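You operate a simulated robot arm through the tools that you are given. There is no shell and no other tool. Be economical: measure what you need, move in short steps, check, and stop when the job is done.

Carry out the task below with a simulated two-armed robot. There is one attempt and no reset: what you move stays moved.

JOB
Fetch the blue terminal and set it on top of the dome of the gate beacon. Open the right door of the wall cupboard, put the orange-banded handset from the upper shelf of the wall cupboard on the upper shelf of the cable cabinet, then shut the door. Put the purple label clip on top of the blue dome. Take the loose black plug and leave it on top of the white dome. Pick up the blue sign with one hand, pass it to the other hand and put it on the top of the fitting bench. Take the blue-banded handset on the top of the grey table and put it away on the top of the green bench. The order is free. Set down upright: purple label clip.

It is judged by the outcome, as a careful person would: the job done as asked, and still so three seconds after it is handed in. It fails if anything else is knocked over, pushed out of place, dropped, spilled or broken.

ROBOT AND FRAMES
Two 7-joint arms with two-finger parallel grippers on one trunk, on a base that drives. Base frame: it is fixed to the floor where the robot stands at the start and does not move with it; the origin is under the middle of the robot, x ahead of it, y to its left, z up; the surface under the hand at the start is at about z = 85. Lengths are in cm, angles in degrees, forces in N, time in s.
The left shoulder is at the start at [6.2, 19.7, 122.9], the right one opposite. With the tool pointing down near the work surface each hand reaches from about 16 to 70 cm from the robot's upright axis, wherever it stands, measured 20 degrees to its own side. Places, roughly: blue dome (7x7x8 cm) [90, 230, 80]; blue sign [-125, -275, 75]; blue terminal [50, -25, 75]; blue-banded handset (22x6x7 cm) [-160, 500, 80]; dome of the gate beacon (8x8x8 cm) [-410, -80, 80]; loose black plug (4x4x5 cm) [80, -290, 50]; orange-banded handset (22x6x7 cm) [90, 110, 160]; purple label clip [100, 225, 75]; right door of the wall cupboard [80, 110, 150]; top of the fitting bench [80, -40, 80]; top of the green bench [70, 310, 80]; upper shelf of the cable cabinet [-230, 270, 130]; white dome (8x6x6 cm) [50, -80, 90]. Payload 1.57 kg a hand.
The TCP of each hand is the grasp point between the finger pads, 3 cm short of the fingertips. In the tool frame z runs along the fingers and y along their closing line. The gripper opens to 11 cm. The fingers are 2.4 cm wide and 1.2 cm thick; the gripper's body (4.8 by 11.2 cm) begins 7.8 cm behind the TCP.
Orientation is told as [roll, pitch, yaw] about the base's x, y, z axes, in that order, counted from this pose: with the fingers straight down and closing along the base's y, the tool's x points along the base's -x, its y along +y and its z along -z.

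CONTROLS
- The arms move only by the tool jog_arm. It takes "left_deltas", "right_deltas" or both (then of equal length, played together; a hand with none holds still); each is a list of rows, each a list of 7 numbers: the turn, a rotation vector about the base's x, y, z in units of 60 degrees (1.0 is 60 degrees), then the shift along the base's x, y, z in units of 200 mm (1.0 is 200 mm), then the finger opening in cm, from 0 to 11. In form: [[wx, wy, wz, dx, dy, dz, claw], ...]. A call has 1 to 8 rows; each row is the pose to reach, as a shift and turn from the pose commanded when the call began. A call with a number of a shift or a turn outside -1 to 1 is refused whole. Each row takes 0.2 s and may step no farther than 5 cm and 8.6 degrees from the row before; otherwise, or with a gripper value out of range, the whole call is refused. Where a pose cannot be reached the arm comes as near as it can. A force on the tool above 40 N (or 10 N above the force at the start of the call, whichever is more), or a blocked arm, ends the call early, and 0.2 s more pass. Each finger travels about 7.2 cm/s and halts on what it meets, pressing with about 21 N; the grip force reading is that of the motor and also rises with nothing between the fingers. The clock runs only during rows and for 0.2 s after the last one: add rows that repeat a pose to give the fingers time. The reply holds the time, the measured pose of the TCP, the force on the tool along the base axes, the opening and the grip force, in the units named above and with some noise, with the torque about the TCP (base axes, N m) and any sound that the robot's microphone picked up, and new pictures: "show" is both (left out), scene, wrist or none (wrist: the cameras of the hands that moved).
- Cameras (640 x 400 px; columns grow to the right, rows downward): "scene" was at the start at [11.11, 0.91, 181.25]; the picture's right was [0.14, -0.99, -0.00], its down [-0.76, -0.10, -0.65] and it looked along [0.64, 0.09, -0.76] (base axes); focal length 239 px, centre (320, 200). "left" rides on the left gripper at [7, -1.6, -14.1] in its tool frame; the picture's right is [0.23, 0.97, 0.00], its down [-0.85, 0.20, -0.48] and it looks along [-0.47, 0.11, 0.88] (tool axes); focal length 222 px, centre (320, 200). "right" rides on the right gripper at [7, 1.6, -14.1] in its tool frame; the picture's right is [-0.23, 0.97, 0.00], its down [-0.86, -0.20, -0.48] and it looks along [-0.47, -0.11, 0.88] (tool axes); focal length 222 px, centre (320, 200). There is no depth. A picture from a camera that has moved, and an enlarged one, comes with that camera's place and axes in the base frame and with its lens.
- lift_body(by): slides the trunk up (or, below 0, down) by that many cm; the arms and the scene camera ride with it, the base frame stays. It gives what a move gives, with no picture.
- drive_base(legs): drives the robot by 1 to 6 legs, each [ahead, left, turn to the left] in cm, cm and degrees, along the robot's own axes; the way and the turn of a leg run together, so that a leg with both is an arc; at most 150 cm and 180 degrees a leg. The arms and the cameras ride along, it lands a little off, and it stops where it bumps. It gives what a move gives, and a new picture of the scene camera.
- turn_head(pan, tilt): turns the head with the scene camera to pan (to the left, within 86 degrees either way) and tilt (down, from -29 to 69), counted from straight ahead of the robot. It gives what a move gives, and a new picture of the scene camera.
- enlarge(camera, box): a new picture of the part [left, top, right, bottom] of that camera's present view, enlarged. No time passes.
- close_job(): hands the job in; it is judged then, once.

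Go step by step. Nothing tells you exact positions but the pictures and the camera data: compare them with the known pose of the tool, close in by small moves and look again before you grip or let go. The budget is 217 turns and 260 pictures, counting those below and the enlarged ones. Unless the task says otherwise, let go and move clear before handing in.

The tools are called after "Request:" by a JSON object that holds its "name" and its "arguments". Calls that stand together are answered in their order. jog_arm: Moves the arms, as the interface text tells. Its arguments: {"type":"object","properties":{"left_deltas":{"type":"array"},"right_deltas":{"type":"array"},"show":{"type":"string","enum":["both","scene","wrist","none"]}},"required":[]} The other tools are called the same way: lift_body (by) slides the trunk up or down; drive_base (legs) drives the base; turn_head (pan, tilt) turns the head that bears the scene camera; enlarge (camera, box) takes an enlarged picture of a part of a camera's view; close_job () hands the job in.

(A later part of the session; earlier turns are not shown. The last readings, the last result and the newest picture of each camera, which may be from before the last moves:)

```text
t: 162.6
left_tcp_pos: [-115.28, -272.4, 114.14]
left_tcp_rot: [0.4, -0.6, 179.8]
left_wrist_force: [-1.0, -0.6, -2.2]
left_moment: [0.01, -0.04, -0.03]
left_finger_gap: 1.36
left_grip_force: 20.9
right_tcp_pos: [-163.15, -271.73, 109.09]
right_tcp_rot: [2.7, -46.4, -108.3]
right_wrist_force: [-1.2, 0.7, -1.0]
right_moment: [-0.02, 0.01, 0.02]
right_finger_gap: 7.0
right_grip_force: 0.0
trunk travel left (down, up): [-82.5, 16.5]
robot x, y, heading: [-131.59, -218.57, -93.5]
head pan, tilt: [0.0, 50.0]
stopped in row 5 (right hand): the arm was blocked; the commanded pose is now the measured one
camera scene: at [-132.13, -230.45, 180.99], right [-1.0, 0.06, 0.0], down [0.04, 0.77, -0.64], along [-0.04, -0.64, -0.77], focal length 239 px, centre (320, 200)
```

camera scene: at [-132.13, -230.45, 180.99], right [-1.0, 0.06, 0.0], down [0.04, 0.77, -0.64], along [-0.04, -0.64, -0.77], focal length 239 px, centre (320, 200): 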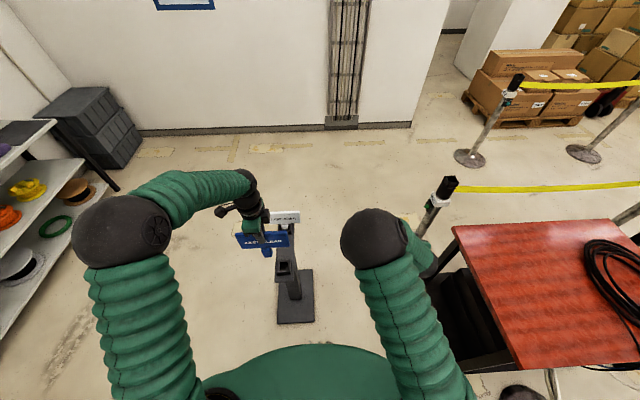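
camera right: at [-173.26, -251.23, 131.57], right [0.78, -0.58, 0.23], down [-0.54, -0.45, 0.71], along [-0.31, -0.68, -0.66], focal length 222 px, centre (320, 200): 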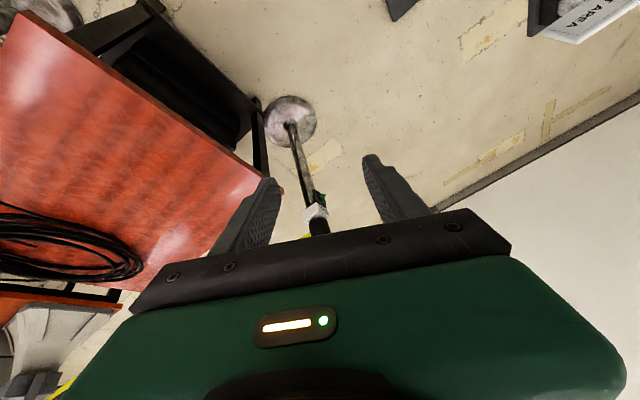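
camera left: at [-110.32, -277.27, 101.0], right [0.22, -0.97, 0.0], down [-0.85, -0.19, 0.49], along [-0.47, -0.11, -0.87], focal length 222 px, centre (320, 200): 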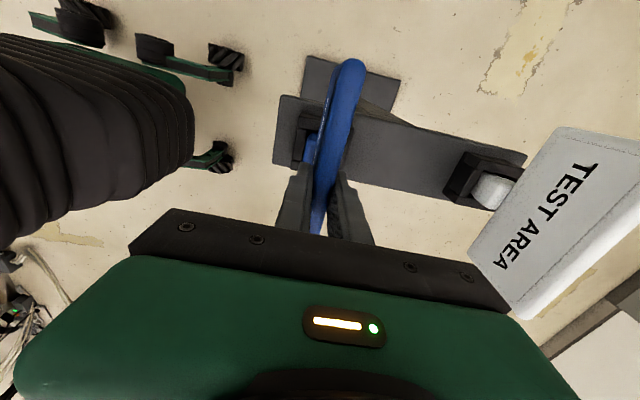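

The elbow flips inward in that pose. I'll return the right arm to tool-down with its elbow out. Then I'll present the sign rolled sideways by the left hand, so the right hand can use its comfortable drawer pose.

Request:
{"name": "jog_arm", "arguments": {"right_deltas": [[0.122, -0.04, 0, -0.12, 0.08, 0.1, 7], [0.244, -0.08, 0, -0.24, 0.16, 0.2, 7], [0.366, -0.12, 0, -0.36, 0.24, 0.3, 7], [0.488, -0.16, 0, -0.48, 0.32, 0.4, 7], [0.61, -0.2, 0, -0.6, 0.4, 0.5, 7], [0.73, -0.237, 0, -0.7, 0.45, 0.55, 7]], "show": "none"}}

Request:
{"name": "jog_arm", "arguments": {"right_deltas": [[0, 0, 0.125, 0, 0, 0, 7], [0, 0, 0.25, 0, 0, 0, 7]], "show": "scene"}}

```text
t: 164.0
left_tcp_pos: [-115.2, -272.47, 114.3]
left_tcp_rot: [0.4, -0.5, 179.7]
left_wrist_force: [0.0, 0.2, -2.0]
left_moment: [0.0, -0.01, 0.03]
left_finger_gap: 1.38
left_grip_force: 20.7
right_tcp_pos: [-177.03, -262.96, 120.2]
right_tcp_rot: [2.5, -0.1, -108.0]
right_wrist_force: [0.0, -0.2, -0.2]
right_moment: [-0.01, -0.01, 0.0]
right_finger_gap: 6.98
right_grip_force: 0.1
trunk travel left (down, up): [-82.5, 16.5]
robot x, y, heading: [-131.26, -219.17, -93.2]
head pan, tilt: [0.0, 50.0]
```

```text
t: 164.6
left_tcp_pos: [-115.19, -272.47, 114.38]
left_tcp_rot: [0.5, -0.5, 179.8]
left_wrist_force: [0.0, 1.2, -1.8]
left_moment: [0.01, -0.03, 0.01]
left_finger_gap: 1.37
left_grip_force: 20.6
right_tcp_pos: [-176.81, -262.76, 120.14]
right_tcp_rot: [2.5, -0.3, -92.7]
right_wrist_force: [-0.6, -0.4, -0.7]
right_moment: [-0.01, -0.02, 0.0]
right_finger_gap: 6.97
right_grip_force: 0.0
trunk travel left (down, up): [-82.5, 16.5]
robot x, y, heading: [-131.07, -218.75, -93.5]
head pan, tilt: [0.0, 50.0]
camera scene: at [-132.03, -230.25, 181.18], right [-1.0, 0.06, 0.0], down [0.04, 0.77, -0.64], along [-0.04, -0.64, -0.77], focal length 239 px, centre (320, 200)
```

scene: 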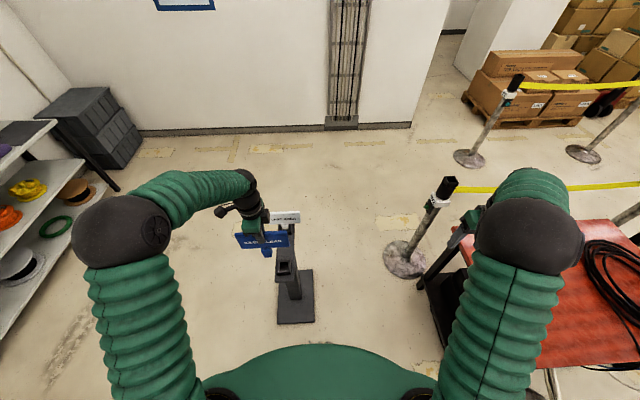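

Request:
{"name": "jog_arm", "arguments": {"left_deltas": [[0, 0.125, 0, 0, 0, 0.03, 0], [0, 0.25, 0, 0, 0, 0.06, 0], [0, 0.375, 0, 0, 0, 0.1, 0], [0, 0.5, 0, 0, 0, 0.14, 0], [0, 0.625, 0, 0, 0, 0.18, 0], [0, 0.75, 0, 0, 0, 0.2, 0], [0, 0.875, 0, 0, 0, 0.2, 0], [0, 1, 0, 0, 0, 0.2, 0]], "right_deltas": [[-0.125, 0.007, 0, 0.05, -0.03, 0.1, 7], [-0.25, 0.014, 0, 0.1, -0.06, 0.2, 7], [-0.375, 0.02, 0, 0.15, -0.09, 0.3, 7], [-0.5, 0.028, 0, 0.2, -0.12, 0.4, 7], [-0.625, 0.035, 0, 0.25, -0.15, 0.5, 7], [-0.75, 0.042, 0, 0.3, -0.18, 0.6, 7], [-0.875, 0.049, 0, 0.35, -0.21, 0.7, 7], [-0.998, 0.055, 0, 0.4, -0.24, 0.8, 7]], "show": "scene"}}

```text
t: 166.4
left_tcp_pos: [-114.77, -272.46, 118.37]
left_tcp_rot: [0.9, -60.9, 179.5]
left_wrist_force: [0.9, -1.2, -1.9]
left_moment: [0.0, -0.09, 0.0]
left_finger_gap: 1.4
left_grip_force: 20.7
right_tcp_pos: [-168.41, -267.31, 136.31]
right_tcp_rot: [1.6, -60.4, -92.2]
right_wrist_force: [0.7, -0.3, 0.3]
right_moment: [-0.02, 0.01, -0.01]
right_finger_gap: 7.0
right_grip_force: 0.0
trunk travel left (down, up): [-82.5, 16.5]
robot x, y, heading: [-131.2, -219.01, -93.3]
head pan, tilt: [0.0, 50.0]
camera scene: at [-131.52, -230.12, 181.2], right [-1.0, 0.06, 0.0], down [0.04, 0.77, -0.64], along [-0.04, -0.64, -0.77], focal length 239 px, centre (320, 200)
```

scene: 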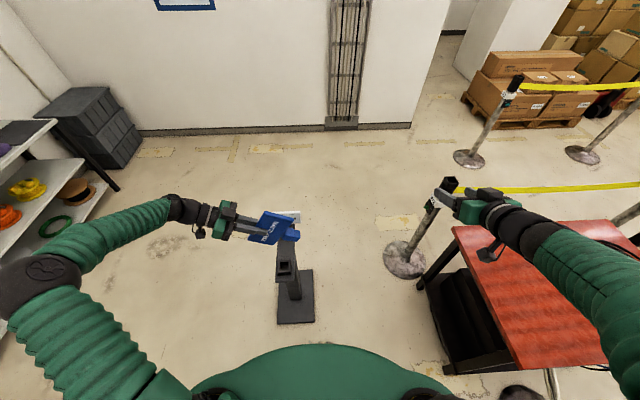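

Request:
{"name": "jog_arm", "arguments": {"left_deltas": [[0, 0.125, 0, 0, 0, 0, 0], [0, 0.25, 0, 0, 0, 0, 0], [0, 0.375, 0, 0, 0, 0, 0], [0, 0.48, 0, 0, 0, 0, 0], [0, 0.48, 0, 0, 0, 0, 0], [0, 0.48, 0, 0, 0, 0, 0], [0, 0.48, 0, 0, 0, 0, 0], [0, 0.48, 0, 0, 0, 0, 0]], "right_deltas": [[-0.0405, -0.1225, -0.0334, 0, -0.04, -0.09, 7], [-0.081, -0.245, -0.0668, 0, -0.08, -0.18, 7], [-0.1215, -0.3675, -0.1, 0, -0.12, -0.27, 7], [-0.162, -0.49, -0.1336, 0, -0.16, -0.36, 7], [-0.2025, -0.6125, -0.167, 0, -0.2, -0.45, 7], [-0.243, -0.735, -0.2, 0, -0.24, -0.55, 7], [-0.2835, -0.8575, -0.234, 0, -0.28, -0.65, 7], [-0.324, -0.98, -0.267, 0, -0.3, -0.75, 7]], "show": "none"}}

Request:
{"name": "jog_arm", "arguments": {"right_deltas": [[-0.0405, -0.1225, -0.0334, 0, 0, 0, 7], [-0.081, -0.245, -0.0668, 0, 0, 0, 7], [-0.1215, -0.3675, -0.1, 0, 0, 0, 7], [-0.15, -0.455, -0.124, 0, 0, 0, 7]], "show": "both"}}

```text
t: 168.2
left_tcp_pos: [-115.11, -272.55, 118.21]
left_tcp_rot: [10.8, -89.5, 169.6]
left_wrist_force: [-0.1, -0.3, -1.4]
left_moment: [-0.04, -0.14, 0.0]
left_finger_gap: 1.39
left_grip_force: 21.0
right_tcp_pos: [-168.88, -273.52, 121.22]
right_tcp_rot: [82.6, -27.4, -173.4]
right_wrist_force: [0.3, -0.1, -1.0]
right_moment: [0.0, -0.01, 0.04]
right_finger_gap: 6.98
right_grip_force: 0.2
trunk travel left (down, up): [-82.5, 16.5]
robot x, y, heading: [-131.27, -218.91, -93.4]
head pan, tilt: [0.0, 50.0]
```

```text
t: 169.2
left_tcp_pos: [-114.94, -272.35, 118.28]
left_tcp_rot: [17.5, -89.4, 163.1]
left_wrist_force: [0.4, -0.3, -2.9]
left_moment: [0.02, -0.13, -0.02]
left_finger_gap: 1.37
left_grip_force: 21.3
right_tcp_pos: [-168.84, -273.47, 121.2]
right_tcp_rot: [92.5, -0.4, 176.4]
right_wrist_force: [0.1, 0.0, 0.2]
right_moment: [-0.01, 0.02, 0.01]
right_finger_gap: 7.0
right_grip_force: 0.1
trunk travel left (down, up): [-82.5, 16.5]
robot x, y, heading: [-130.97, -218.91, -93.4]
head pan, tilt: [0.0, 50.0]
camera scene: at [-131.85, -230.26, 181.18], right [-1.0, 0.06, 0.0], down [0.04, 0.77, -0.64], along [-0.04, -0.64, -0.77], focal length 239 px, centre (320, 200)
camera right: at [-160.93, -259.6, 122.18], right [-0.22, 0.06, 0.97], down [-0.83, 0.52, -0.21], along [-0.52, -0.85, -0.07], focal length 222 px, centre (320, 200)
```

scene: 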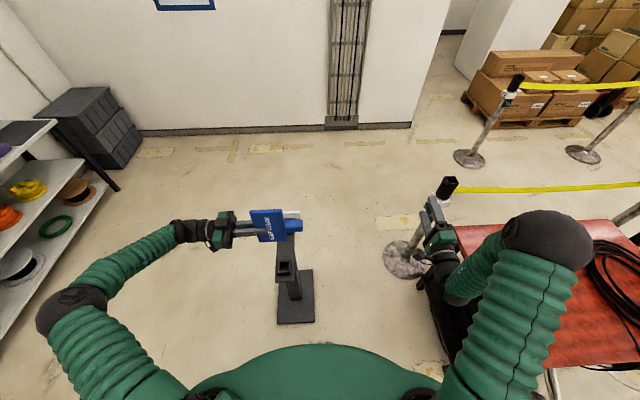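
right: 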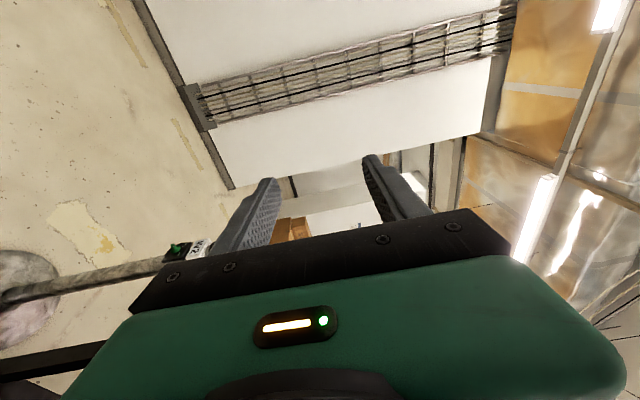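

Both poses came out well. I'll bring the stem across to the right hand, which first draws back a little.

Request:
{"name": "jog_arm", "arguments": {"left_deltas": [[0, 0, 0, -0.15, 0, 0, 0], [0, 0, 0, -0.3, 0, 0, 0], [0, 0, 0, -0.45, 0, 0, 0], [0, 0, 0, -0.6, 0, 0, 0], [0, 0, 0, -0.75, 0, 0, 0], [0, 0, 0, -0.9, 0, 0, 0]], "right_deltas": [[0, 0, 0, 0, 0.15, -0.05, 7], [0, 0, 0, 0, 0.3, -0.1, 7], [0, 0, 0, 0.1, 0.45, -0.145, 7], [0, 0, 0, 0.25, 0.5, -0.145, 7], [0, 0, 0, 0.4, 0.5, -0.145, 7], [0, 0, 0, 0.6, 0.5, -0.145, 7]], "show": "both"}}

```text
t: 170.6
left_tcp_pos: [-133.07, -272.48, 118.2]
left_tcp_rot: [10.2, -89.4, 170.4]
left_wrist_force: [-0.5, 0.2, -2.1]
left_moment: [-0.02, -0.14, -0.02]
left_finger_gap: 1.39
left_grip_force: 20.5
right_tcp_pos: [-157.33, -265.13, 116.6]
right_tcp_rot: [92.6, -0.6, 176.4]
right_wrist_force: [0.5, -0.2, 0.7]
right_moment: [0.02, -0.01, 0.02]
right_finger_gap: 6.95
right_grip_force: 0.0
right hand out of reach, approached as far as the arm can: row 5, 6
trunk travel left (down, up): [-82.5, 16.5]
robot x, y, heading: [-131.3, -218.92, -93.5]
head pan, tilt: [0.0, 50.0]
camera scene: at [-131.93, -230.48, 181.17], right [-1.0, 0.06, 0.0], down [0.04, 0.77, -0.64], along [-0.04, -0.64, -0.77], focal length 239 px, centre (320, 200)
camera right: at [-149.43, -251.27, 117.51], right [-0.21, 0.06, 0.97], down [-0.83, 0.52, -0.21], along [-0.52, -0.85, -0.06], focal length 222 px, centre (320, 200)
camera left: at [-118.82, -270.73, 111.45], right [0.01, -0.97, -0.23], down [0.47, -0.19, 0.86], along [-0.88, -0.12, 0.46], focal length 222 px, centre (320, 200)
```

scene: 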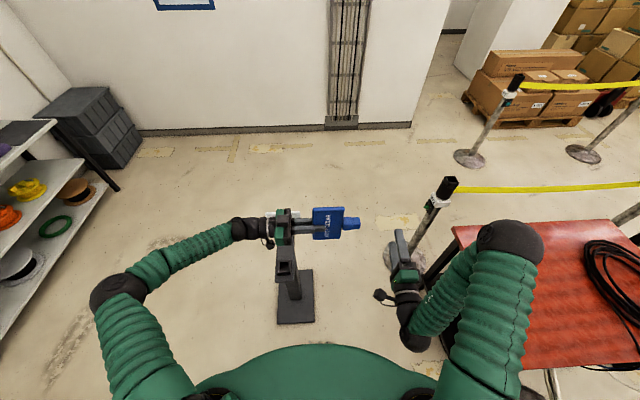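
right: 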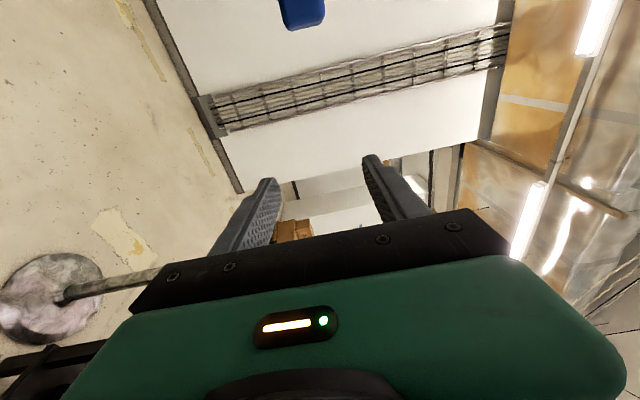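
left: 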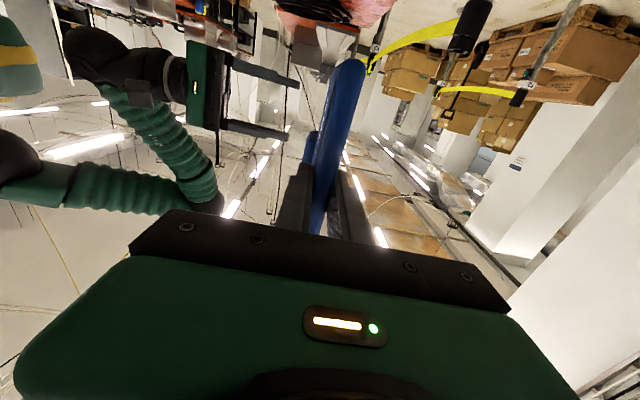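

Request:
{"name": "jog_arm", "arguments": {"left_deltas": [[0, 0, 0, -0.15, 0, 0, 0], [0, 0, 0, -0.3, 0, 0, 0], [0, 0, 0, -0.45, 0, 0, 0], [0, 0, 0, -0.6, 0, 0, 0]], "right_deltas": [[0, 0, 0, 0, 0, 0.02, 7], [0, 0, 0, 0, 0, 0.04, 7], [0, 0, 0, 0, 0, 0.06, 7], [0, 0, 0, 0, 0, 0.08, 7]], "show": "both"}}

```text
t: 171.6
left_tcp_pos: [-145.65, -272.41, 118.56]
left_tcp_rot: [15.3, -89.3, 165.3]
left_wrist_force: [-0.7, 1.0, -2.4]
left_moment: [0.04, -0.12, 0.04]
left_finger_gap: 1.39
left_grip_force: 21.2
right_tcp_pos: [-157.75, -265.77, 117.32]
right_tcp_rot: [92.5, -0.4, 176.5]
right_wrist_force: [0.8, -0.5, -1.0]
right_moment: [-0.02, 0.01, 0.01]
right_finger_gap: 7.01
right_grip_force: 0.0
right hand out of reach, approached as far as the arm can: row 2, 3, 4
trunk travel left (down, up): [-82.5, 16.5]
robot x, y, heading: [-130.95, -218.98, -93.1]
head pan, tilt: [0.0, 50.0]
camera scene: at [-132.2, -230.29, 181.18], right [-1.0, 0.06, 0.0], down [0.04, 0.77, -0.64], along [-0.04, -0.64, -0.77], focal length 239 px, centre (320, 200)
camera right: at [-149.85, -251.93, 118.31], right [-0.22, 0.06, 0.97], down [-0.83, 0.52, -0.21], along [-0.52, -0.85, -0.07], focal length 222 px, centre (320, 200)
camera left: at [-131.23, -270.6, 111.71], right [0.01, -0.97, -0.22], down [0.47, -0.19, 0.86], along [-0.88, -0.12, 0.46], focal length 222 px, centre (320, 200)
```

scene: 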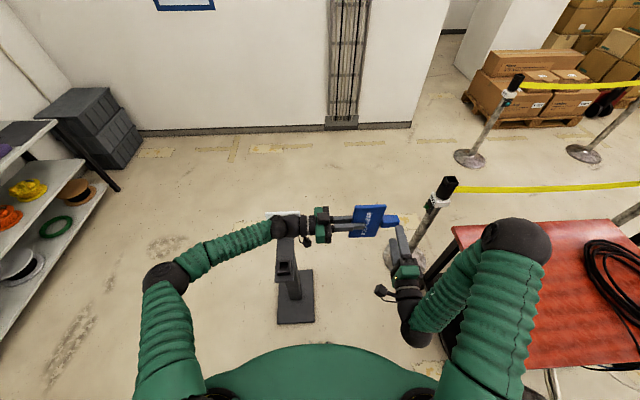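
right: 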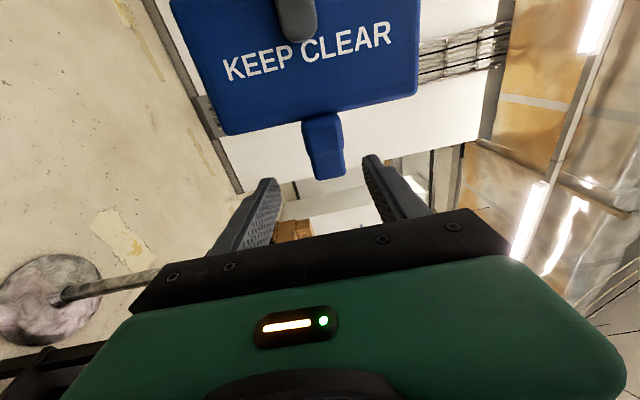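
left: 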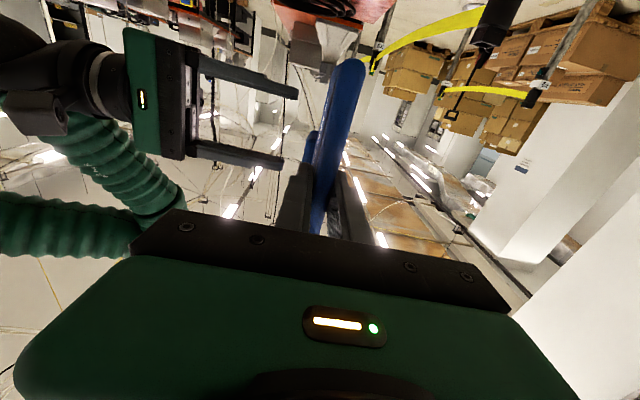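

Request:
{"name": "jog_arm", "arguments": {"right_deltas": [[0, 0, 0, 0, -0.08, 0, 7], [0, 0, 0, 0, -0.16, 0, 7]], "show": "none"}}

```text
t: 172.2
left_tcp_pos: [-145.36, -272.36, 118.46]
left_tcp_rot: [14.4, -89.3, 166.2]
left_wrist_force: [0.8, 0.0, -1.2]
left_moment: [0.02, -0.1, -0.01]
left_finger_gap: 1.41
left_grip_force: 21.1
right_tcp_pos: [-157.73, -269.01, 117.37]
right_tcp_rot: [92.5, -0.5, 176.4]
right_wrist_force: [-0.6, 0.0, 0.8]
right_moment: [-0.02, -0.02, 0.02]
right_finger_gap: 7.0
right_grip_force: 0.0
trunk travel left (down, up): [-82.5, 16.5]
robot x, y, heading: [-131.55, -218.82, -93.2]
head pan, tilt: [0.0, 50.0]
```

Request:
{"name": "jog_arm", "arguments": {"right_deltas": [[0, 0, 0, 0.03, -0.04, 0.045, 7], [0, 0, 0, 0.03, -0.08, 0.045, 7]], "show": "wrist"}}

```text
t: 172.8
left_tcp_pos: [-145.4, -272.38, 118.42]
left_tcp_rot: [14.7, -89.3, 165.8]
left_wrist_force: [0.3, -0.9, -1.5]
left_moment: [-0.01, -0.15, -0.01]
left_finger_gap: 1.36
left_grip_force: 21.2
right_tcp_pos: [-157.01, -270.72, 118.49]
right_tcp_rot: [92.5, -0.5, 176.5]
right_wrist_force: [0.1, 0.0, 0.3]
right_moment: [0.03, -0.01, 0.02]
right_finger_gap: 6.98
right_grip_force: 0.0
trunk travel left (down, up): [-82.5, 16.5]
robot x, y, heading: [-131.09, -219.5, -93.3]
head pan, tilt: [0.0, 50.0]
camera right: at [-149.13, -256.87, 119.42], right [-0.22, 0.06, 0.97], down [-0.83, 0.52, -0.21], along [-0.52, -0.85, -0.07], focal length 222 px, centre (320, 200)
```

right: 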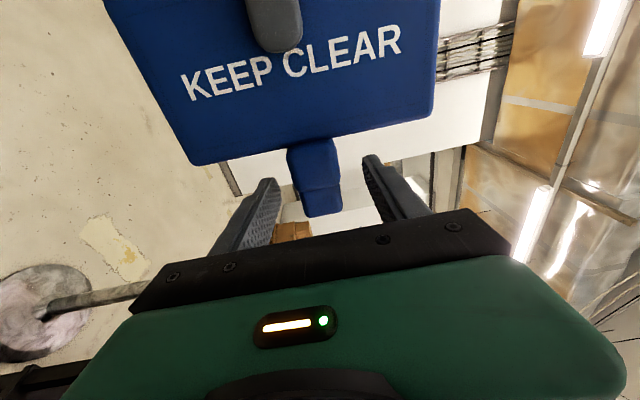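

Stem sits between the right fingers. Closing the right hand while the left holds still.

Request:
{"name": "jog_arm", "arguments": {"right_deltas": [[0, 0, 0, 0, 0, 0, 5], [0, 0, 0, 0, 0, 0, 3], [0, 0, 0, 0, 0, 0, 2], [0, 0, 0, 0, 0, 0, 0], [0, 0, 0, 0, 0, 0, 0]], "show": "wrist"}}

```text
t: 174.0
left_tcp_pos: [-145.52, -272.31, 118.42]
left_tcp_rot: [18.7, -89.4, 161.9]
left_wrist_force: [0.4, 2.5, 2.2]
left_moment: [-0.45, 0.39, -0.15]
left_finger_gap: 1.38
left_grip_force: 21.2
right_tcp_pos: [-157.14, -270.69, 118.47]
right_tcp_rot: [92.5, -0.5, 176.5]
right_wrist_force: [-0.1, -1.6, -1.0]
right_moment: [0.51, -0.15, -0.06]
right_finger_gap: 3.54
right_grip_force: 20.9
trunk travel left (down, up): [-82.5, 16.5]
robot x, y, heading: [-131.3, -218.74, -93.3]
head pan, tilt: [0.0, 50.0]
camera right: at [-149.17, -256.81, 119.4], right [-0.22, 0.06, 0.97], down [-0.83, 0.52, -0.21], along [-0.52, -0.85, -0.07], focal length 222 px, centre (320, 200)
```

right: 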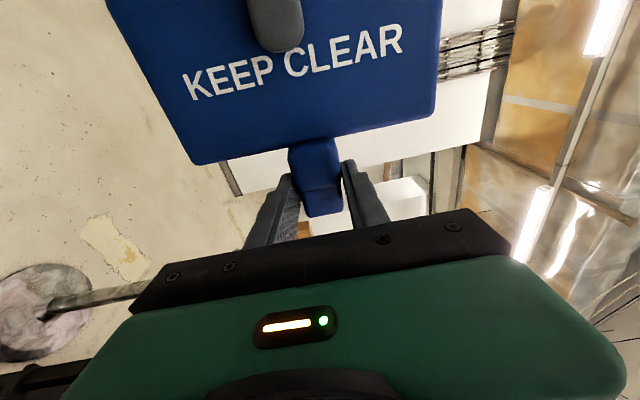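

Request:
{"name": "jog_arm", "arguments": {"left_deltas": [[0, 0, 0, 0, 0, 0, 2.5], [0, 0, 0, 0, 0, 0, 4], [0, 0, 0, 0, 0, 0, 5], [0, 0, 0, 0.15, 0, 0, 5], [0, 0, 0, 0.35, 0, 0, 5], [0, 0, 0, 0.55, 0, 0, 5], [0, 0, 0, 0.75, 0, 0, 5], [0, 0, 0, 0.95, 0, 0, 5]], "show": "scene"}}

```text
t: 175.8
left_tcp_pos: [-126.35, -272.41, 118.22]
left_tcp_rot: [21.9, -89.3, 158.6]
left_wrist_force: [0.3, 0.3, -0.1]
left_moment: [-0.03, 0.0, -0.02]
left_finger_gap: 5.0
left_grip_force: 0.1
right_tcp_pos: [-156.97, -270.62, 118.45]
right_tcp_rot: [92.5, -0.6, 176.4]
right_wrist_force: [-0.2, 0.6, 0.0]
right_moment: [0.03, 0.1, 0.02]
right_finger_gap: 3.45
right_grip_force: 21.5
trunk travel left (down, up): [-82.5, 16.5]
robot x, y, heading: [-131.58, -219.01, -93.2]
head pan, tilt: [0.0, 50.0]
camera scene: at [-131.7, -230.19, 181.19], right [-1.0, 0.06, 0.0], down [0.04, 0.77, -0.64], along [-0.04, -0.64, -0.77], focal length 239 px, centre (320, 200)
```

scene: 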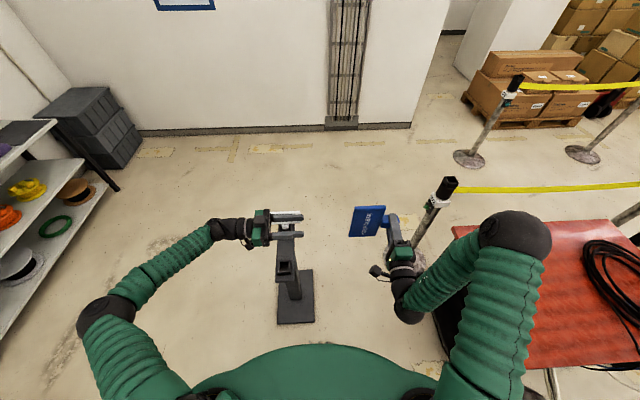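

Handover succeeded. Now I'll turn the left hand tool-down again, then drive toward the shelf unit with the plug.

Request:
{"name": "jog_arm", "arguments": {"left_deltas": [[0, -0.125, 0, 0.03, 0, 0, 5], [0, -0.25, 0, 0.06, 0, 0, 5], [0, -0.375, 0, 0.1, 0, 0, 5], [0, -0.5, 0, 0.15, 0, 0, 5], [0, -0.625, 0, 0.2, 0, 0, 5], [0, -0.75, 0, 0.25, 0, 0, 5], [0, -0.875, 0, 0.3, 0, 0, 5], [0, -1, 0, 0.35, 0, 0, 5]], "show": "none"}}

Request:
{"name": "jog_arm", "arguments": {"left_deltas": [[0, -0.125, 0, 0, 0, 0, 5], [0, -0.25, 0, 0, 0, 0, 5], [0, -0.375, 0, 0, 0, 0, 5], [0, -0.49, 0, 0, 0, 0, 5]], "show": "none"}}

Request:
{"name": "drive_base", "arguments": {"legs": [[-20, 0, 0], [0, 0, 93], [90, 0, 0]]}}

Request:
{"name": "turn_head", "arguments": {"pan": -20, "tilt": 30}}

```text
t: 177.6
left_tcp_pos: [-119.25, -272.37, 118.14]
left_tcp_rot: [0.6, -29.2, 179.8]
left_wrist_force: [0.2, 0.3, 0.1]
left_moment: [0.0, 0.04, -0.02]
left_finger_gap: 5.02
left_grip_force: 0.0
right_tcp_pos: [-157.12, -270.48, 118.43]
right_tcp_rot: [92.5, -0.5, 176.4]
right_wrist_force: [-1.5, -0.1, 0.2]
right_moment: [0.05, 0.06, 0.05]
right_finger_gap: 3.47
right_grip_force: 21.0
trunk travel left (down, up): [-82.5, 16.5]
robot x, y, heading: [-131.4, -219.0, -93.3]
head pan, tilt: [0.0, 50.0]
```

```text
t: 178.6
left_tcp_pos: [-119.19, -272.36, 118.31]
left_tcp_rot: [0.5, 0.2, 179.8]
left_wrist_force: [-0.2, 0.5, -0.6]
left_moment: [-0.01, 0.01, -0.02]
left_finger_gap: 5.02
left_grip_force: 0.0
right_tcp_pos: [-157.32, -270.63, 118.24]
right_tcp_rot: [92.5, -0.4, 176.5]
right_wrist_force: [0.0, 0.2, 0.0]
right_moment: [0.04, 0.07, 0.03]
right_finger_gap: 3.45
right_grip_force: 21.2
trunk travel left (down, up): [-82.5, 16.5]
robot x, y, heading: [-131.34, -219.13, -93.5]
head pan, tilt: [0.0, 50.0]
```

```text
t: 188.5
left_tcp_pos: [13.2, -187.28, 118.29]
left_tcp_rot: [0.4, 0.0, -88.2]
left_wrist_force: [0.4, -0.2, 0.3]
left_moment: [0.02, 0.03, 0.03]
left_finger_gap: 5.01
left_grip_force: 0.0
right_tcp_pos: [12.69, -225.32, 118.45]
right_tcp_rot: [92.6, -0.6, -91.5]
right_wrist_force: [-0.5, -0.1, -2.2]
right_moment: [-0.11, 0.0, 0.03]
right_finger_gap: 3.49
right_grip_force: 21.0
trunk travel left (down, up): [-82.5, 16.5]
robot x, y, heading: [-39.38, -201.22, -1.4]
head pan, tilt: [0.0, 50.0]
camera scene: at [-28.59, -201.92, 181.19], right [-0.02, -1.0, 0.0], down [-0.77, 0.02, -0.64], along [0.64, -0.01, -0.77], focal length 239 px, centre (320, 200)
```

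scene: 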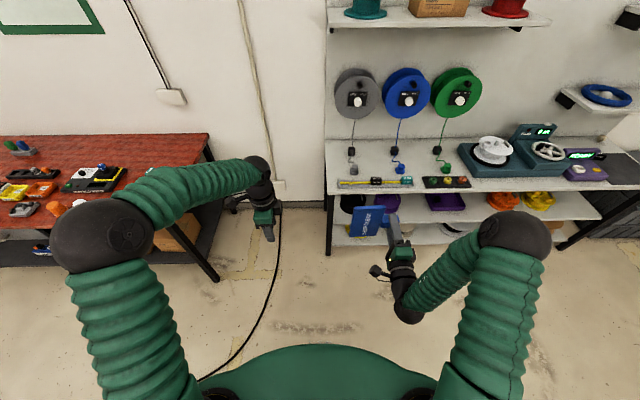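

```text
t: 189.3
left_tcp_pos: [13.07, -187.36, 118.45]
left_tcp_rot: [0.5, 0.1, -88.3]
left_wrist_force: [-0.4, -0.9, 0.1]
left_moment: [0.0, 0.01, -0.03]
left_finger_gap: 4.99
left_grip_force: 0.0
right_tcp_pos: [12.84, -225.36, 118.47]
right_tcp_rot: [92.6, -0.5, -91.4]
right_wrist_force: [0.8, 0.6, -2.7]
right_moment: [-0.06, 0.04, 0.01]
right_finger_gap: 3.48
right_grip_force: 21.0
trunk travel left (down, up): [-82.5, 16.5]
robot x, y, heading: [-39.7, -201.26, -1.1]
head pan, tilt: [-20.0, 30.0]
camera scene: at [-27.61, -205.06, 184.12], right [-0.36, -0.93, 0.0], down [-0.47, 0.18, -0.86], along [0.81, -0.31, -0.5], focal length 239 px, centre (320, 200)
```

scene: 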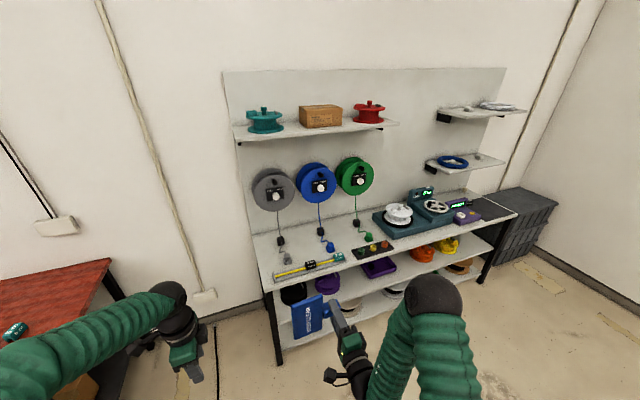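

Request:
{"name": "enlarge", "arguments": {"camera": "scene", "box": [260, 220, 500, 370]}}

Request:
{"name": "enlarge", "arguments": {"camera": "scene", "box": [420, 180, 530, 290]}}

```text
2.67 times, centred on (380, 295) of scene
camera zoom: at [-27.61, -205.06, 184.12], right [-0.36, -0.93, 0.0], down [-0.47, 0.18, -0.86], along [0.81, -0.31, -0.5], focal length 637 px, centre (160, -53)
```

zoom: 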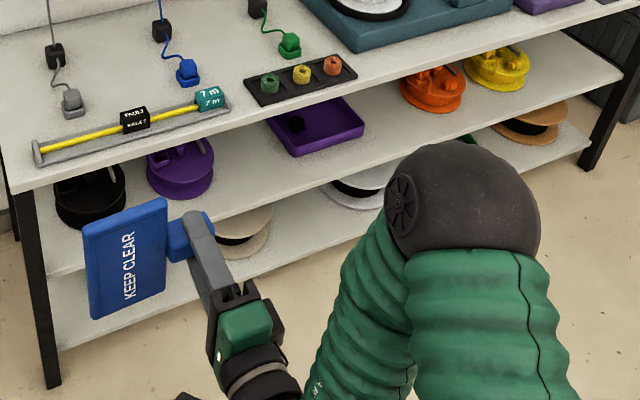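

```text
3.64 times, centred on (475, 235) of scene
camera zoom: at [-27.61, -205.06, 184.12], right [-0.36, -0.93, 0.0], down [-0.47, 0.18, -0.86], along [0.81, -0.31, -0.5], focal length 868 px, centre (-244, 73)
```

zoom: 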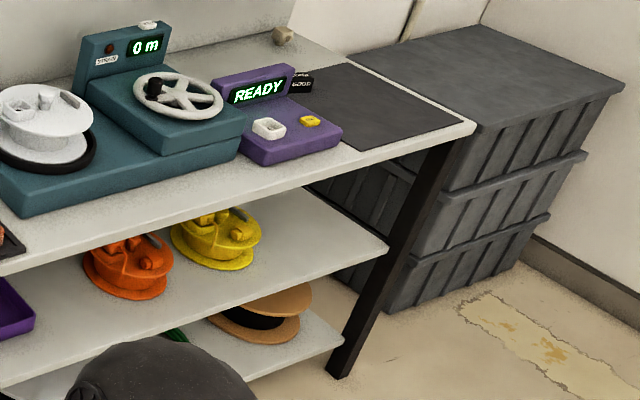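

The black plug lies in the purple tray on the middle shelf, which is a deep reach. I'll set the sign down on the bench first so both hands are free. Driving sideways to the bench's left part.

Request:
{"name": "drive_base", "arguments": {"legs": [[-5, 0, 1], [0, 118, 0], [0, 117, 0]]}}

Request:
{"name": "turn_head", "arguments": {"pan": 0, "tilt": 45}}

```text
t: 201.2
left_tcp_pos: [8.23, 44.17, 118.41]
left_tcp_rot: [0.7, 0.2, -87.3]
left_wrist_force: [-0.1, 0.5, -0.3]
left_moment: [0.02, -0.04, 0.0]
left_finger_gap: 5.02
left_grip_force: 0.1
right_tcp_pos: [8.36, 6.14, 118.52]
right_tcp_rot: [92.6, -0.4, -90.6]
right_wrist_force: [-0.2, 0.2, -1.4]
right_moment: [-0.04, 0.06, -0.03]
right_finger_gap: 3.46
right_grip_force: 21.5
trunk travel left (down, up): [-82.5, 16.5]
robot x, y, heading: [-44.36, 29.55, -0.2]
head pan, tilt: [-20.0, 30.0]
camera scene: at [-32.2, 25.65, 184.12], right [-0.35, -0.94, 0.0], down [-0.47, 0.18, -0.86], along [0.81, -0.3, -0.5], focal length 239 px, centre (320, 200)
```

scene: 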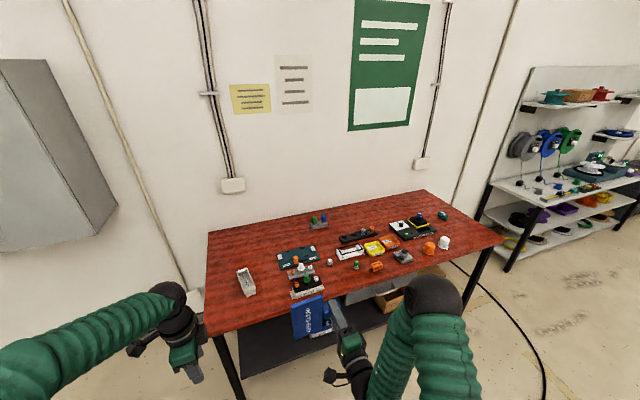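

```text
t: 202.0
left_tcp_pos: [8.03, 44.37, 118.41]
left_tcp_rot: [0.7, 0.2, -87.4]
left_wrist_force: [-0.2, 0.7, -1.2]
left_moment: [0.02, -0.01, -0.03]
left_finger_gap: 5.0
left_grip_force: 0.0
right_tcp_pos: [8.3, 6.32, 118.55]
right_tcp_rot: [92.7, -0.5, -90.6]
right_wrist_force: [-0.1, 0.0, -1.4]
right_moment: [-0.1, 0.01, 0.01]
right_finger_gap: 3.45
right_grip_force: 21.2
trunk travel left (down, up): [-82.5, 16.5]
robot x, y, heading: [-44.7, 29.52, -0.3]
head pan, tilt: [0.0, 45.0]
camera scene: at [-32.55, 29.03, 181.87], right [-0.01, -1.0, 0.0], down [-0.71, 0.0, -0.71], along [0.71, 0.0, -0.71], focal length 239 px, centre (320, 200)
```

scene: 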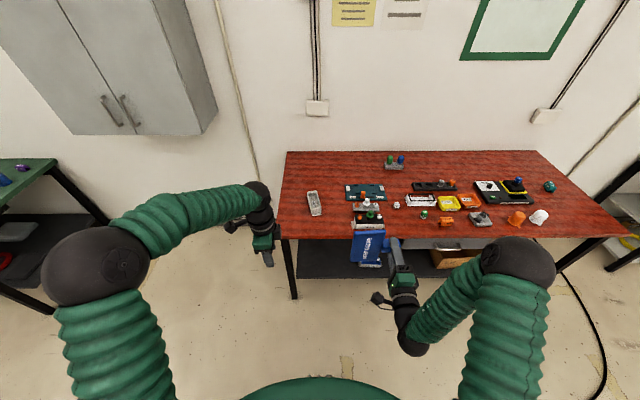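

Request:
{"name": "enlarge", "arguments": {"camera": "scene", "box": [270, 140, 430, 245]}}

```text
3.81 times, centred on (350, 192) of scene
camera zoom: at [-32.55, 29.03, 181.87], right [-0.01, -1.0, 0.0], down [-0.71, 0.0, -0.71], along [0.71, 0.0, -0.71], focal length 910 px, centre (206, 229)
```

zoom: 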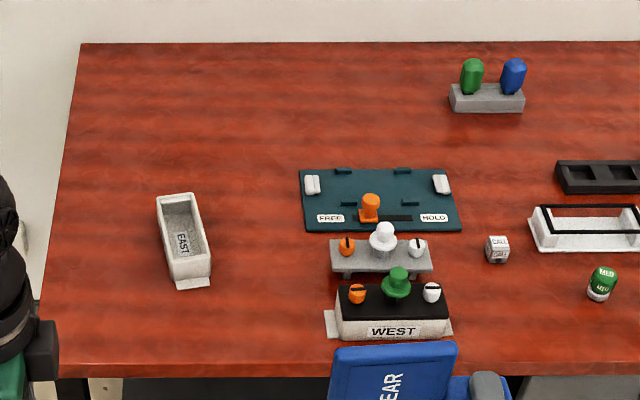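

The front strip between the WEST block and the EAST tray is free (x 38–51, y 14–30). I'll turn the right hand back to tool-down, so the plate lies flat with its stem pointing away. Reorienting here in free space.

Request:
{"name": "jog_arm", "arguments": {"right_deltas": [[-0.1247, 0.0334, 0.0334, -0.03, 0, 0.09, 0], [-0.2494, 0.0668, 0.0668, -0.06, 0, 0.18, 0], [-0.3741, 0.1, 0.1, -0.1, 0, 0.27, 0], [-0.4988, 0.1336, 0.1336, -0.14, 0, 0.36, 0], [-0.6235, 0.167, 0.167, -0.18, 0, 0.45, 0], [-0.748, 0.2, 0.2, -0.22, 0, 0.55, 0], [-0.873, 0.234, 0.234, -0.26, 0, 0.65, 0], [-0.997, 0.267, 0.267, -0.3, 0, 0.75, 0]], "show": "none"}}

Request:
{"name": "jog_arm", "arguments": {"right_deltas": [[-0.1247, 0.0334, 0.0334, 0, 0, 0.03, 0], [-0.2494, 0.0668, 0.0668, 0, 0, 0.06, 0], [-0.3741, 0.1, 0.1, 0, 0, 0.08, 0], [-0.463, 0.124, 0.124, 0, 0, 0.1, 0]], "show": "none"}}

Request:
{"name": "jog_arm", "arguments": {"right_deltas": [[0, 0.125, 0, 0, 0, 0, 0], [0, 0.25, 0, 0, 0, 0, 0], [0, 0.375, 0, 0, 0, 0, 0], [0, 0.5, 0, 0, 0, 0, 0], [0, 0.625, 0, 0, 0, 0, 0], [0, 0.75, 0, 0, 0, 0, 0], [0, 0.875, 0, 0, 0, 0, 0], [0, 1, 0, 0, 0, 0, 0]], "show": "both"}}

```text
t: 203.8
left_tcp_pos: [7.75, 44.7, 118.5]
left_tcp_rot: [0.8, -0.1, -87.3]
left_wrist_force: [-0.5, 0.2, 0.3]
left_moment: [0.02, 0.01, -0.05]
left_finger_gap: 5.01
left_grip_force: 0.1
right_tcp_pos: [5.33, 5.22, 135.28]
right_tcp_rot: [55.7, -54.6, -53.0]
right_wrist_force: [-0.7, 0.7, -2.6]
right_moment: [-0.06, 0.03, 0.0]
right_finger_gap: 3.48
right_grip_force: 20.9
right hand out of reach, approached as far as the arm can: row 2, 3, 4, 5, 6, 7, 8
trunk travel left (down, up): [-82.5, 16.5]
robot x, y, heading: [-44.17, 29.23, -0.3]
head pan, tilt: [0.0, 45.0]
```

```text
t: 204.8
left_tcp_pos: [8.05, 44.5, 118.41]
left_tcp_rot: [0.7, 0.0, -87.3]
left_wrist_force: [-0.1, -0.9, -0.3]
left_moment: [0.04, -0.01, -0.04]
left_finger_gap: 5.0
left_grip_force: 0.1
right_tcp_pos: [5.85, 5.19, 137.12]
right_tcp_rot: [1.9, -60.4, 1.0]
right_wrist_force: [0.3, 0.4, -1.4]
right_moment: [0.01, -0.01, 0.02]
right_finger_gap: 3.48
right_grip_force: 21.0
trunk travel left (down, up): [-82.5, 16.5]
robot x, y, heading: [-44.22, 29.45, -0.2]
head pan, tilt: [0.0, 45.0]
```

```text
t: 206.6
left_tcp_pos: [8.16, 44.41, 118.34]
left_tcp_rot: [0.6, 0.0, -87.4]
left_wrist_force: [0.2, 0.6, 0.3]
left_moment: [0.0, 0.01, -0.02]
left_finger_gap: 5.0
left_grip_force: 0.1
right_tcp_pos: [5.94, 4.92, 137.25]
right_tcp_rot: [2.8, -0.3, 0.2]
right_wrist_force: [0.4, 1.0, -2.0]
right_moment: [-0.01, -0.03, 0.02]
right_finger_gap: 3.45
right_grip_force: 20.9
trunk travel left (down, up): [-82.5, 16.5]
robot x, y, heading: [-44.32, 29.52, -0.4]
head pan, tilt: [0.0, 45.0]
camera scene: at [-32.31, 29.12, 181.85], right [-0.01, -1.0, 0.0], down [-0.71, 0.0, -0.7], along [0.7, 0.0, -0.71], focal length 239 px, centre (320, 200)
camera right: at [-1.08, 6.0, 151.4], right [0.22, 0.97, 0.05], down [0.85, -0.22, 0.47], along [0.47, -0.06, -0.88], focal length 222 px, centre (320, 200)
```

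scene: 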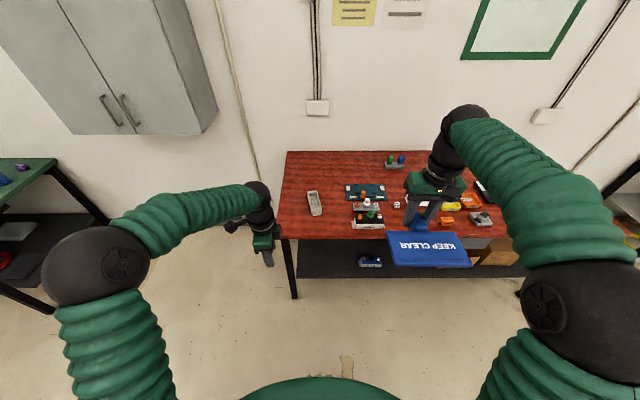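
right: 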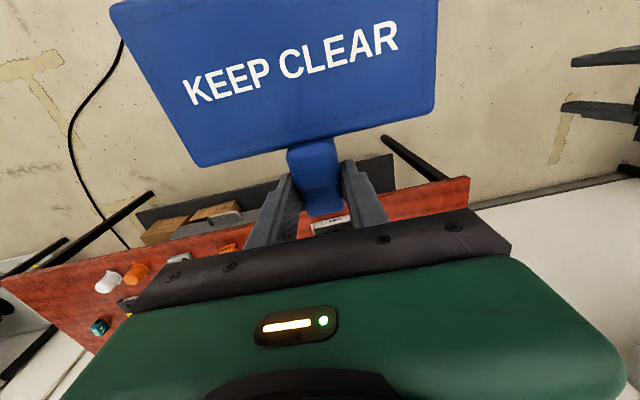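

Request:
{"name": "drive_base", "arguments": {"legs": [[0, 18.5, 0], [45, 0, 0]]}}

Request:
{"name": "turn_head", "arguments": {"pan": -15, "tilt": 55}}

```text
t: 210.5
left_tcp_pos: [53.63, 62.41, 118.5]
left_tcp_rot: [0.8, -0.1, -87.8]
left_wrist_force: [0.7, -0.6, 0.6]
left_moment: [0.01, 0.02, 0.02]
left_finger_gap: 5.01
left_grip_force: 0.1
right_tcp_pos: [51.09, 23.01, 137.36]
right_tcp_rot: [2.8, -0.7, -0.1]
right_wrist_force: [0.4, 0.3, -1.8]
right_moment: [0.03, -0.08, -0.01]
right_finger_gap: 3.46
right_grip_force: 21.4
trunk travel left (down, up): [-82.5, 16.5]
robot x, y, heading: [1.21, 47.69, -0.7]
head pan, tilt: [0.0, 45.0]
camera scene: at [12.79, 47.64, 181.9], right [-0.01, -1.0, 0.0], down [-0.71, 0.01, -0.71], along [0.71, -0.01, -0.71], focal length 239 px, centre (320, 200)
```

scene: 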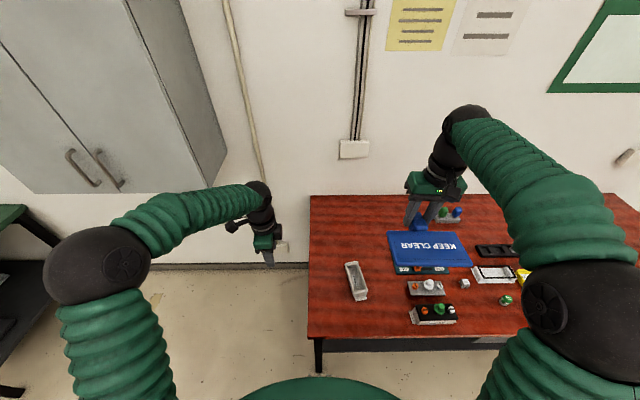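

```text
t: 211.2
left_tcp_pos: [53.8, 62.74, 118.53]
left_tcp_rot: [0.7, -0.1, -87.6]
left_wrist_force: [0.2, -0.9, 0.3]
left_moment: [-0.01, 0.0, -0.02]
left_finger_gap: 5.0
left_grip_force: 0.0
right_tcp_pos: [51.29, 23.34, 137.4]
right_tcp_rot: [2.8, -0.6, -0.1]
right_wrist_force: [0.0, 0.4, -0.7]
right_moment: [-0.01, -0.08, -0.02]
right_finger_gap: 3.45
right_grip_force: 20.5
trunk travel left (down, up): [-82.5, 16.5]
robot x, y, heading: [1.13, 47.97, -0.6]
head pan, tilt: [-15.0, 55.0]
camera scene: at [11.92, 46.18, 180.54], right [-0.27, -0.96, 0.0], down [-0.79, 0.22, -0.57], along [0.55, -0.16, -0.82], focal length 239 px, centre (320, 200)
```

scene: 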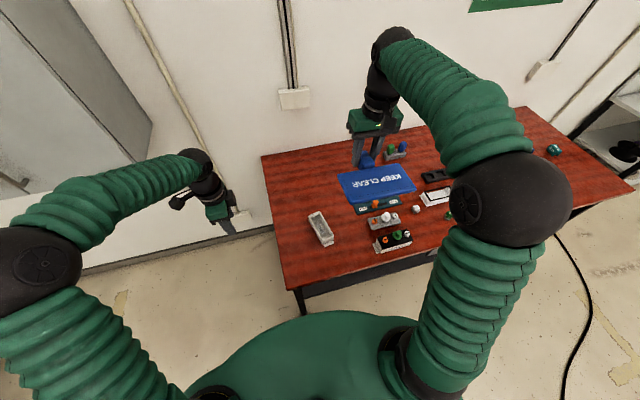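

Request:
{"name": "jog_arm", "arguments": {"right_deltas": [[-0.02, 0, 0, 0.02, 0, -0.2, 0], [-0.047, 0, 0, 0.03, 0, -0.4, 0], [-0.047, 0, 0, 0.03, 0, -0.6, 0], [-0.047, 0, 0, 0.03, 0, -0.8, 0], [-0.047, 0, 0, 0.03, 0, -1, 0]], "show": "none"}}

Request:
{"name": "jog_arm", "arguments": {"right_deltas": [[0, 0, 0, 0, 0, -0.2, 0], [0, 0, 0, 0, 0, -0.4, 0], [0, 0, 0, 0, 0, -0.6, 0], [0, 0, 0, 0, 0, -0.8, 0], [0, 0, 0, 0, 0, -0.95, 0]], "show": "both"}}

```text
t: 212.4
left_tcp_pos: [53.87, 62.11, 118.55]
left_tcp_rot: [0.6, 0.1, -87.7]
left_wrist_force: [-0.5, -0.3, -0.1]
left_moment: [0.02, 0.04, 0.01]
left_finger_gap: 5.0
left_grip_force: 0.2
right_tcp_pos: [51.64, 22.36, 117.09]
right_tcp_rot: [0.1, -0.7, -0.1]
right_wrist_force: [0.1, 0.0, -1.1]
right_moment: [0.02, -0.05, -0.01]
right_finger_gap: 3.43
right_grip_force: 21.0
trunk travel left (down, up): [-82.5, 16.5]
robot x, y, heading: [1.42, 48.03, -0.8]
head pan, tilt: [-15.0, 55.0]
```

```text
t: 213.7
left_tcp_pos: [53.87, 62.3, 118.5]
left_tcp_rot: [0.6, 0.1, -87.7]
left_wrist_force: [-0.4, -0.4, -0.2]
left_moment: [0.0, -0.02, 0.0]
left_finger_gap: 5.01
left_grip_force: 0.0
right_tcp_pos: [52.01, 22.68, 98.14]
right_tcp_rot: [0.1, -0.6, -0.2]
right_wrist_force: [0.0, 0.5, -1.9]
right_moment: [0.0, -0.04, 0.01]
right_finger_gap: 3.44
right_grip_force: 20.8
trunk travel left (down, up): [-82.5, 16.5]
robot x, y, heading: [1.52, 48.17, -0.4]
head pan, tilt: [-15.0, 55.0]
camera scene: at [12.23, 45.54, 180.52], right [-0.27, -0.96, 0.0], down [-0.79, 0.22, -0.57], along [0.55, -0.15, -0.82], focal length 239 px, centre (320, 200)
camera right: at [44.78, 24.41, 112.23], right [0.23, 0.97, 0.0], down [0.85, -0.2, 0.49], along [0.48, -0.11, -0.87], focal length 222 px, centre (320, 200)
```

scene: 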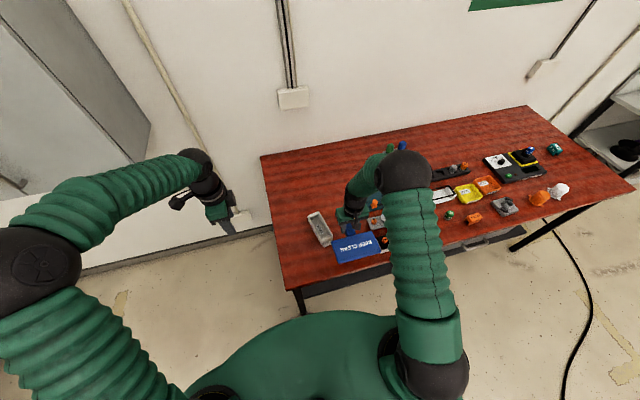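
right: 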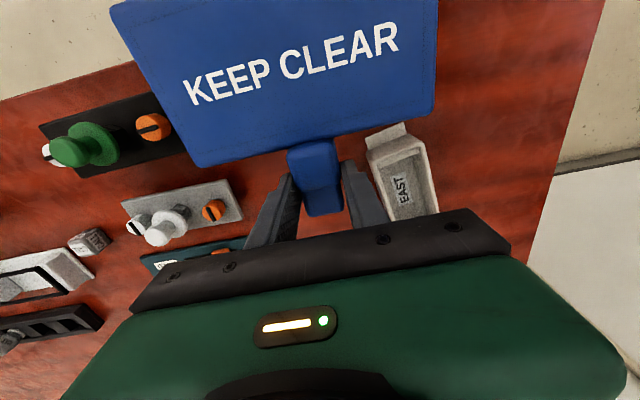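

Request:
{"name": "jog_arm", "arguments": {"right_deltas": [[0, 0, 0, 0, 0.035, -0.15, 0], [0, 0, 0, 0, 0.035, -0.3, 0], [0, 0, 0, 0, 0.035, -0.37, 0], [0, 0, 0, 0, 0.035, -0.41, 0]], "show": "both"}}

```text
t: 214.7
left_tcp_pos: [53.71, 62.28, 118.55]
left_tcp_rot: [0.8, 0.2, -87.7]
left_wrist_force: [-0.1, 1.0, 0.0]
left_moment: [-0.01, 0.04, 0.0]
left_finger_gap: 5.02
left_grip_force: 0.1
right_tcp_pos: [51.73, 23.37, 90.03]
right_tcp_rot: [0.1, -0.7, 0.0]
right_wrist_force: [0.2, 0.5, -1.4]
right_moment: [0.02, -0.08, 0.0]
right_finger_gap: 3.48
right_grip_force: 20.8
trunk travel left (down, up): [-82.5, 16.5]
robot x, y, heading: [1.81, 47.64, -1.0]
head pan, tilt: [-15.0, 55.0]
camera scene: at [11.98, 45.59, 180.53], right [-0.27, -0.96, 0.0], down [-0.79, 0.22, -0.57], along [0.55, -0.16, -0.82], focal length 239 px, centre (320, 200)
camera right: at [44.57, 25.09, 104.17], right [0.23, 0.97, 0.0], down [0.85, -0.2, 0.49], along [0.48, -0.11, -0.87], focal length 222 px, centre (320, 200)
```

scene: 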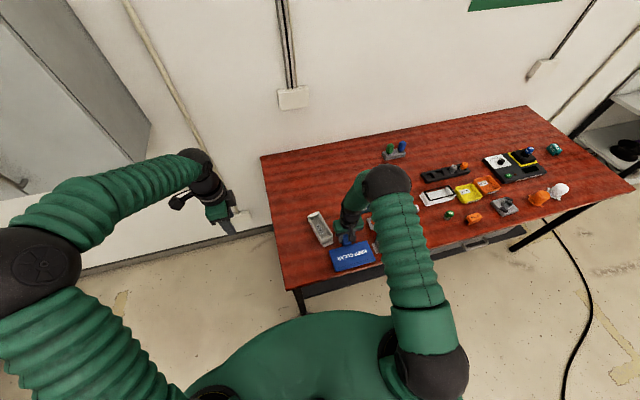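
right: 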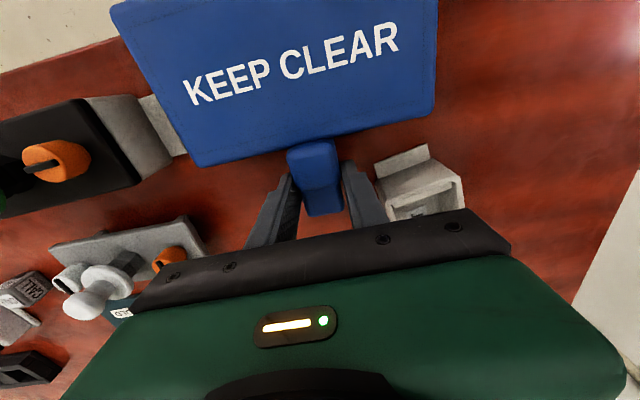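

Request:
{"name": "jog_arm", "arguments": {"right_deltas": [[0, 0, 0, -0.02, 0.025, 0, 0], [0, 0, 0, -0.02, 0.025, -0.02, 0], [0, 0, 0, -0.02, 0.025, -0.04, 0], [0, 0, 0, -0.02, 0.025, -0.055, 0]], "show": "none"}}

```text
t: 215.7
left_tcp_pos: [53.82, 62.25, 118.41]
left_tcp_rot: [0.7, 0.1, -87.7]
left_wrist_force: [0.4, 0.2, -0.8]
left_moment: [-0.04, -0.04, 0.0]
left_finger_gap: 5.02
left_grip_force: 0.1
right_tcp_pos: [51.43, 23.99, 89.07]
right_tcp_rot: [0.0, -0.6, -0.1]
right_wrist_force: [-0.3, 0.4, -1.5]
right_moment: [0.01, -0.05, 0.0]
right_finger_gap: 3.46
right_grip_force: 21.0
trunk travel left (down, up): [-82.5, 16.5]
robot x, y, heading: [1.63, 47.24, -0.8]
head pan, tilt: [-15.0, 55.0]
```

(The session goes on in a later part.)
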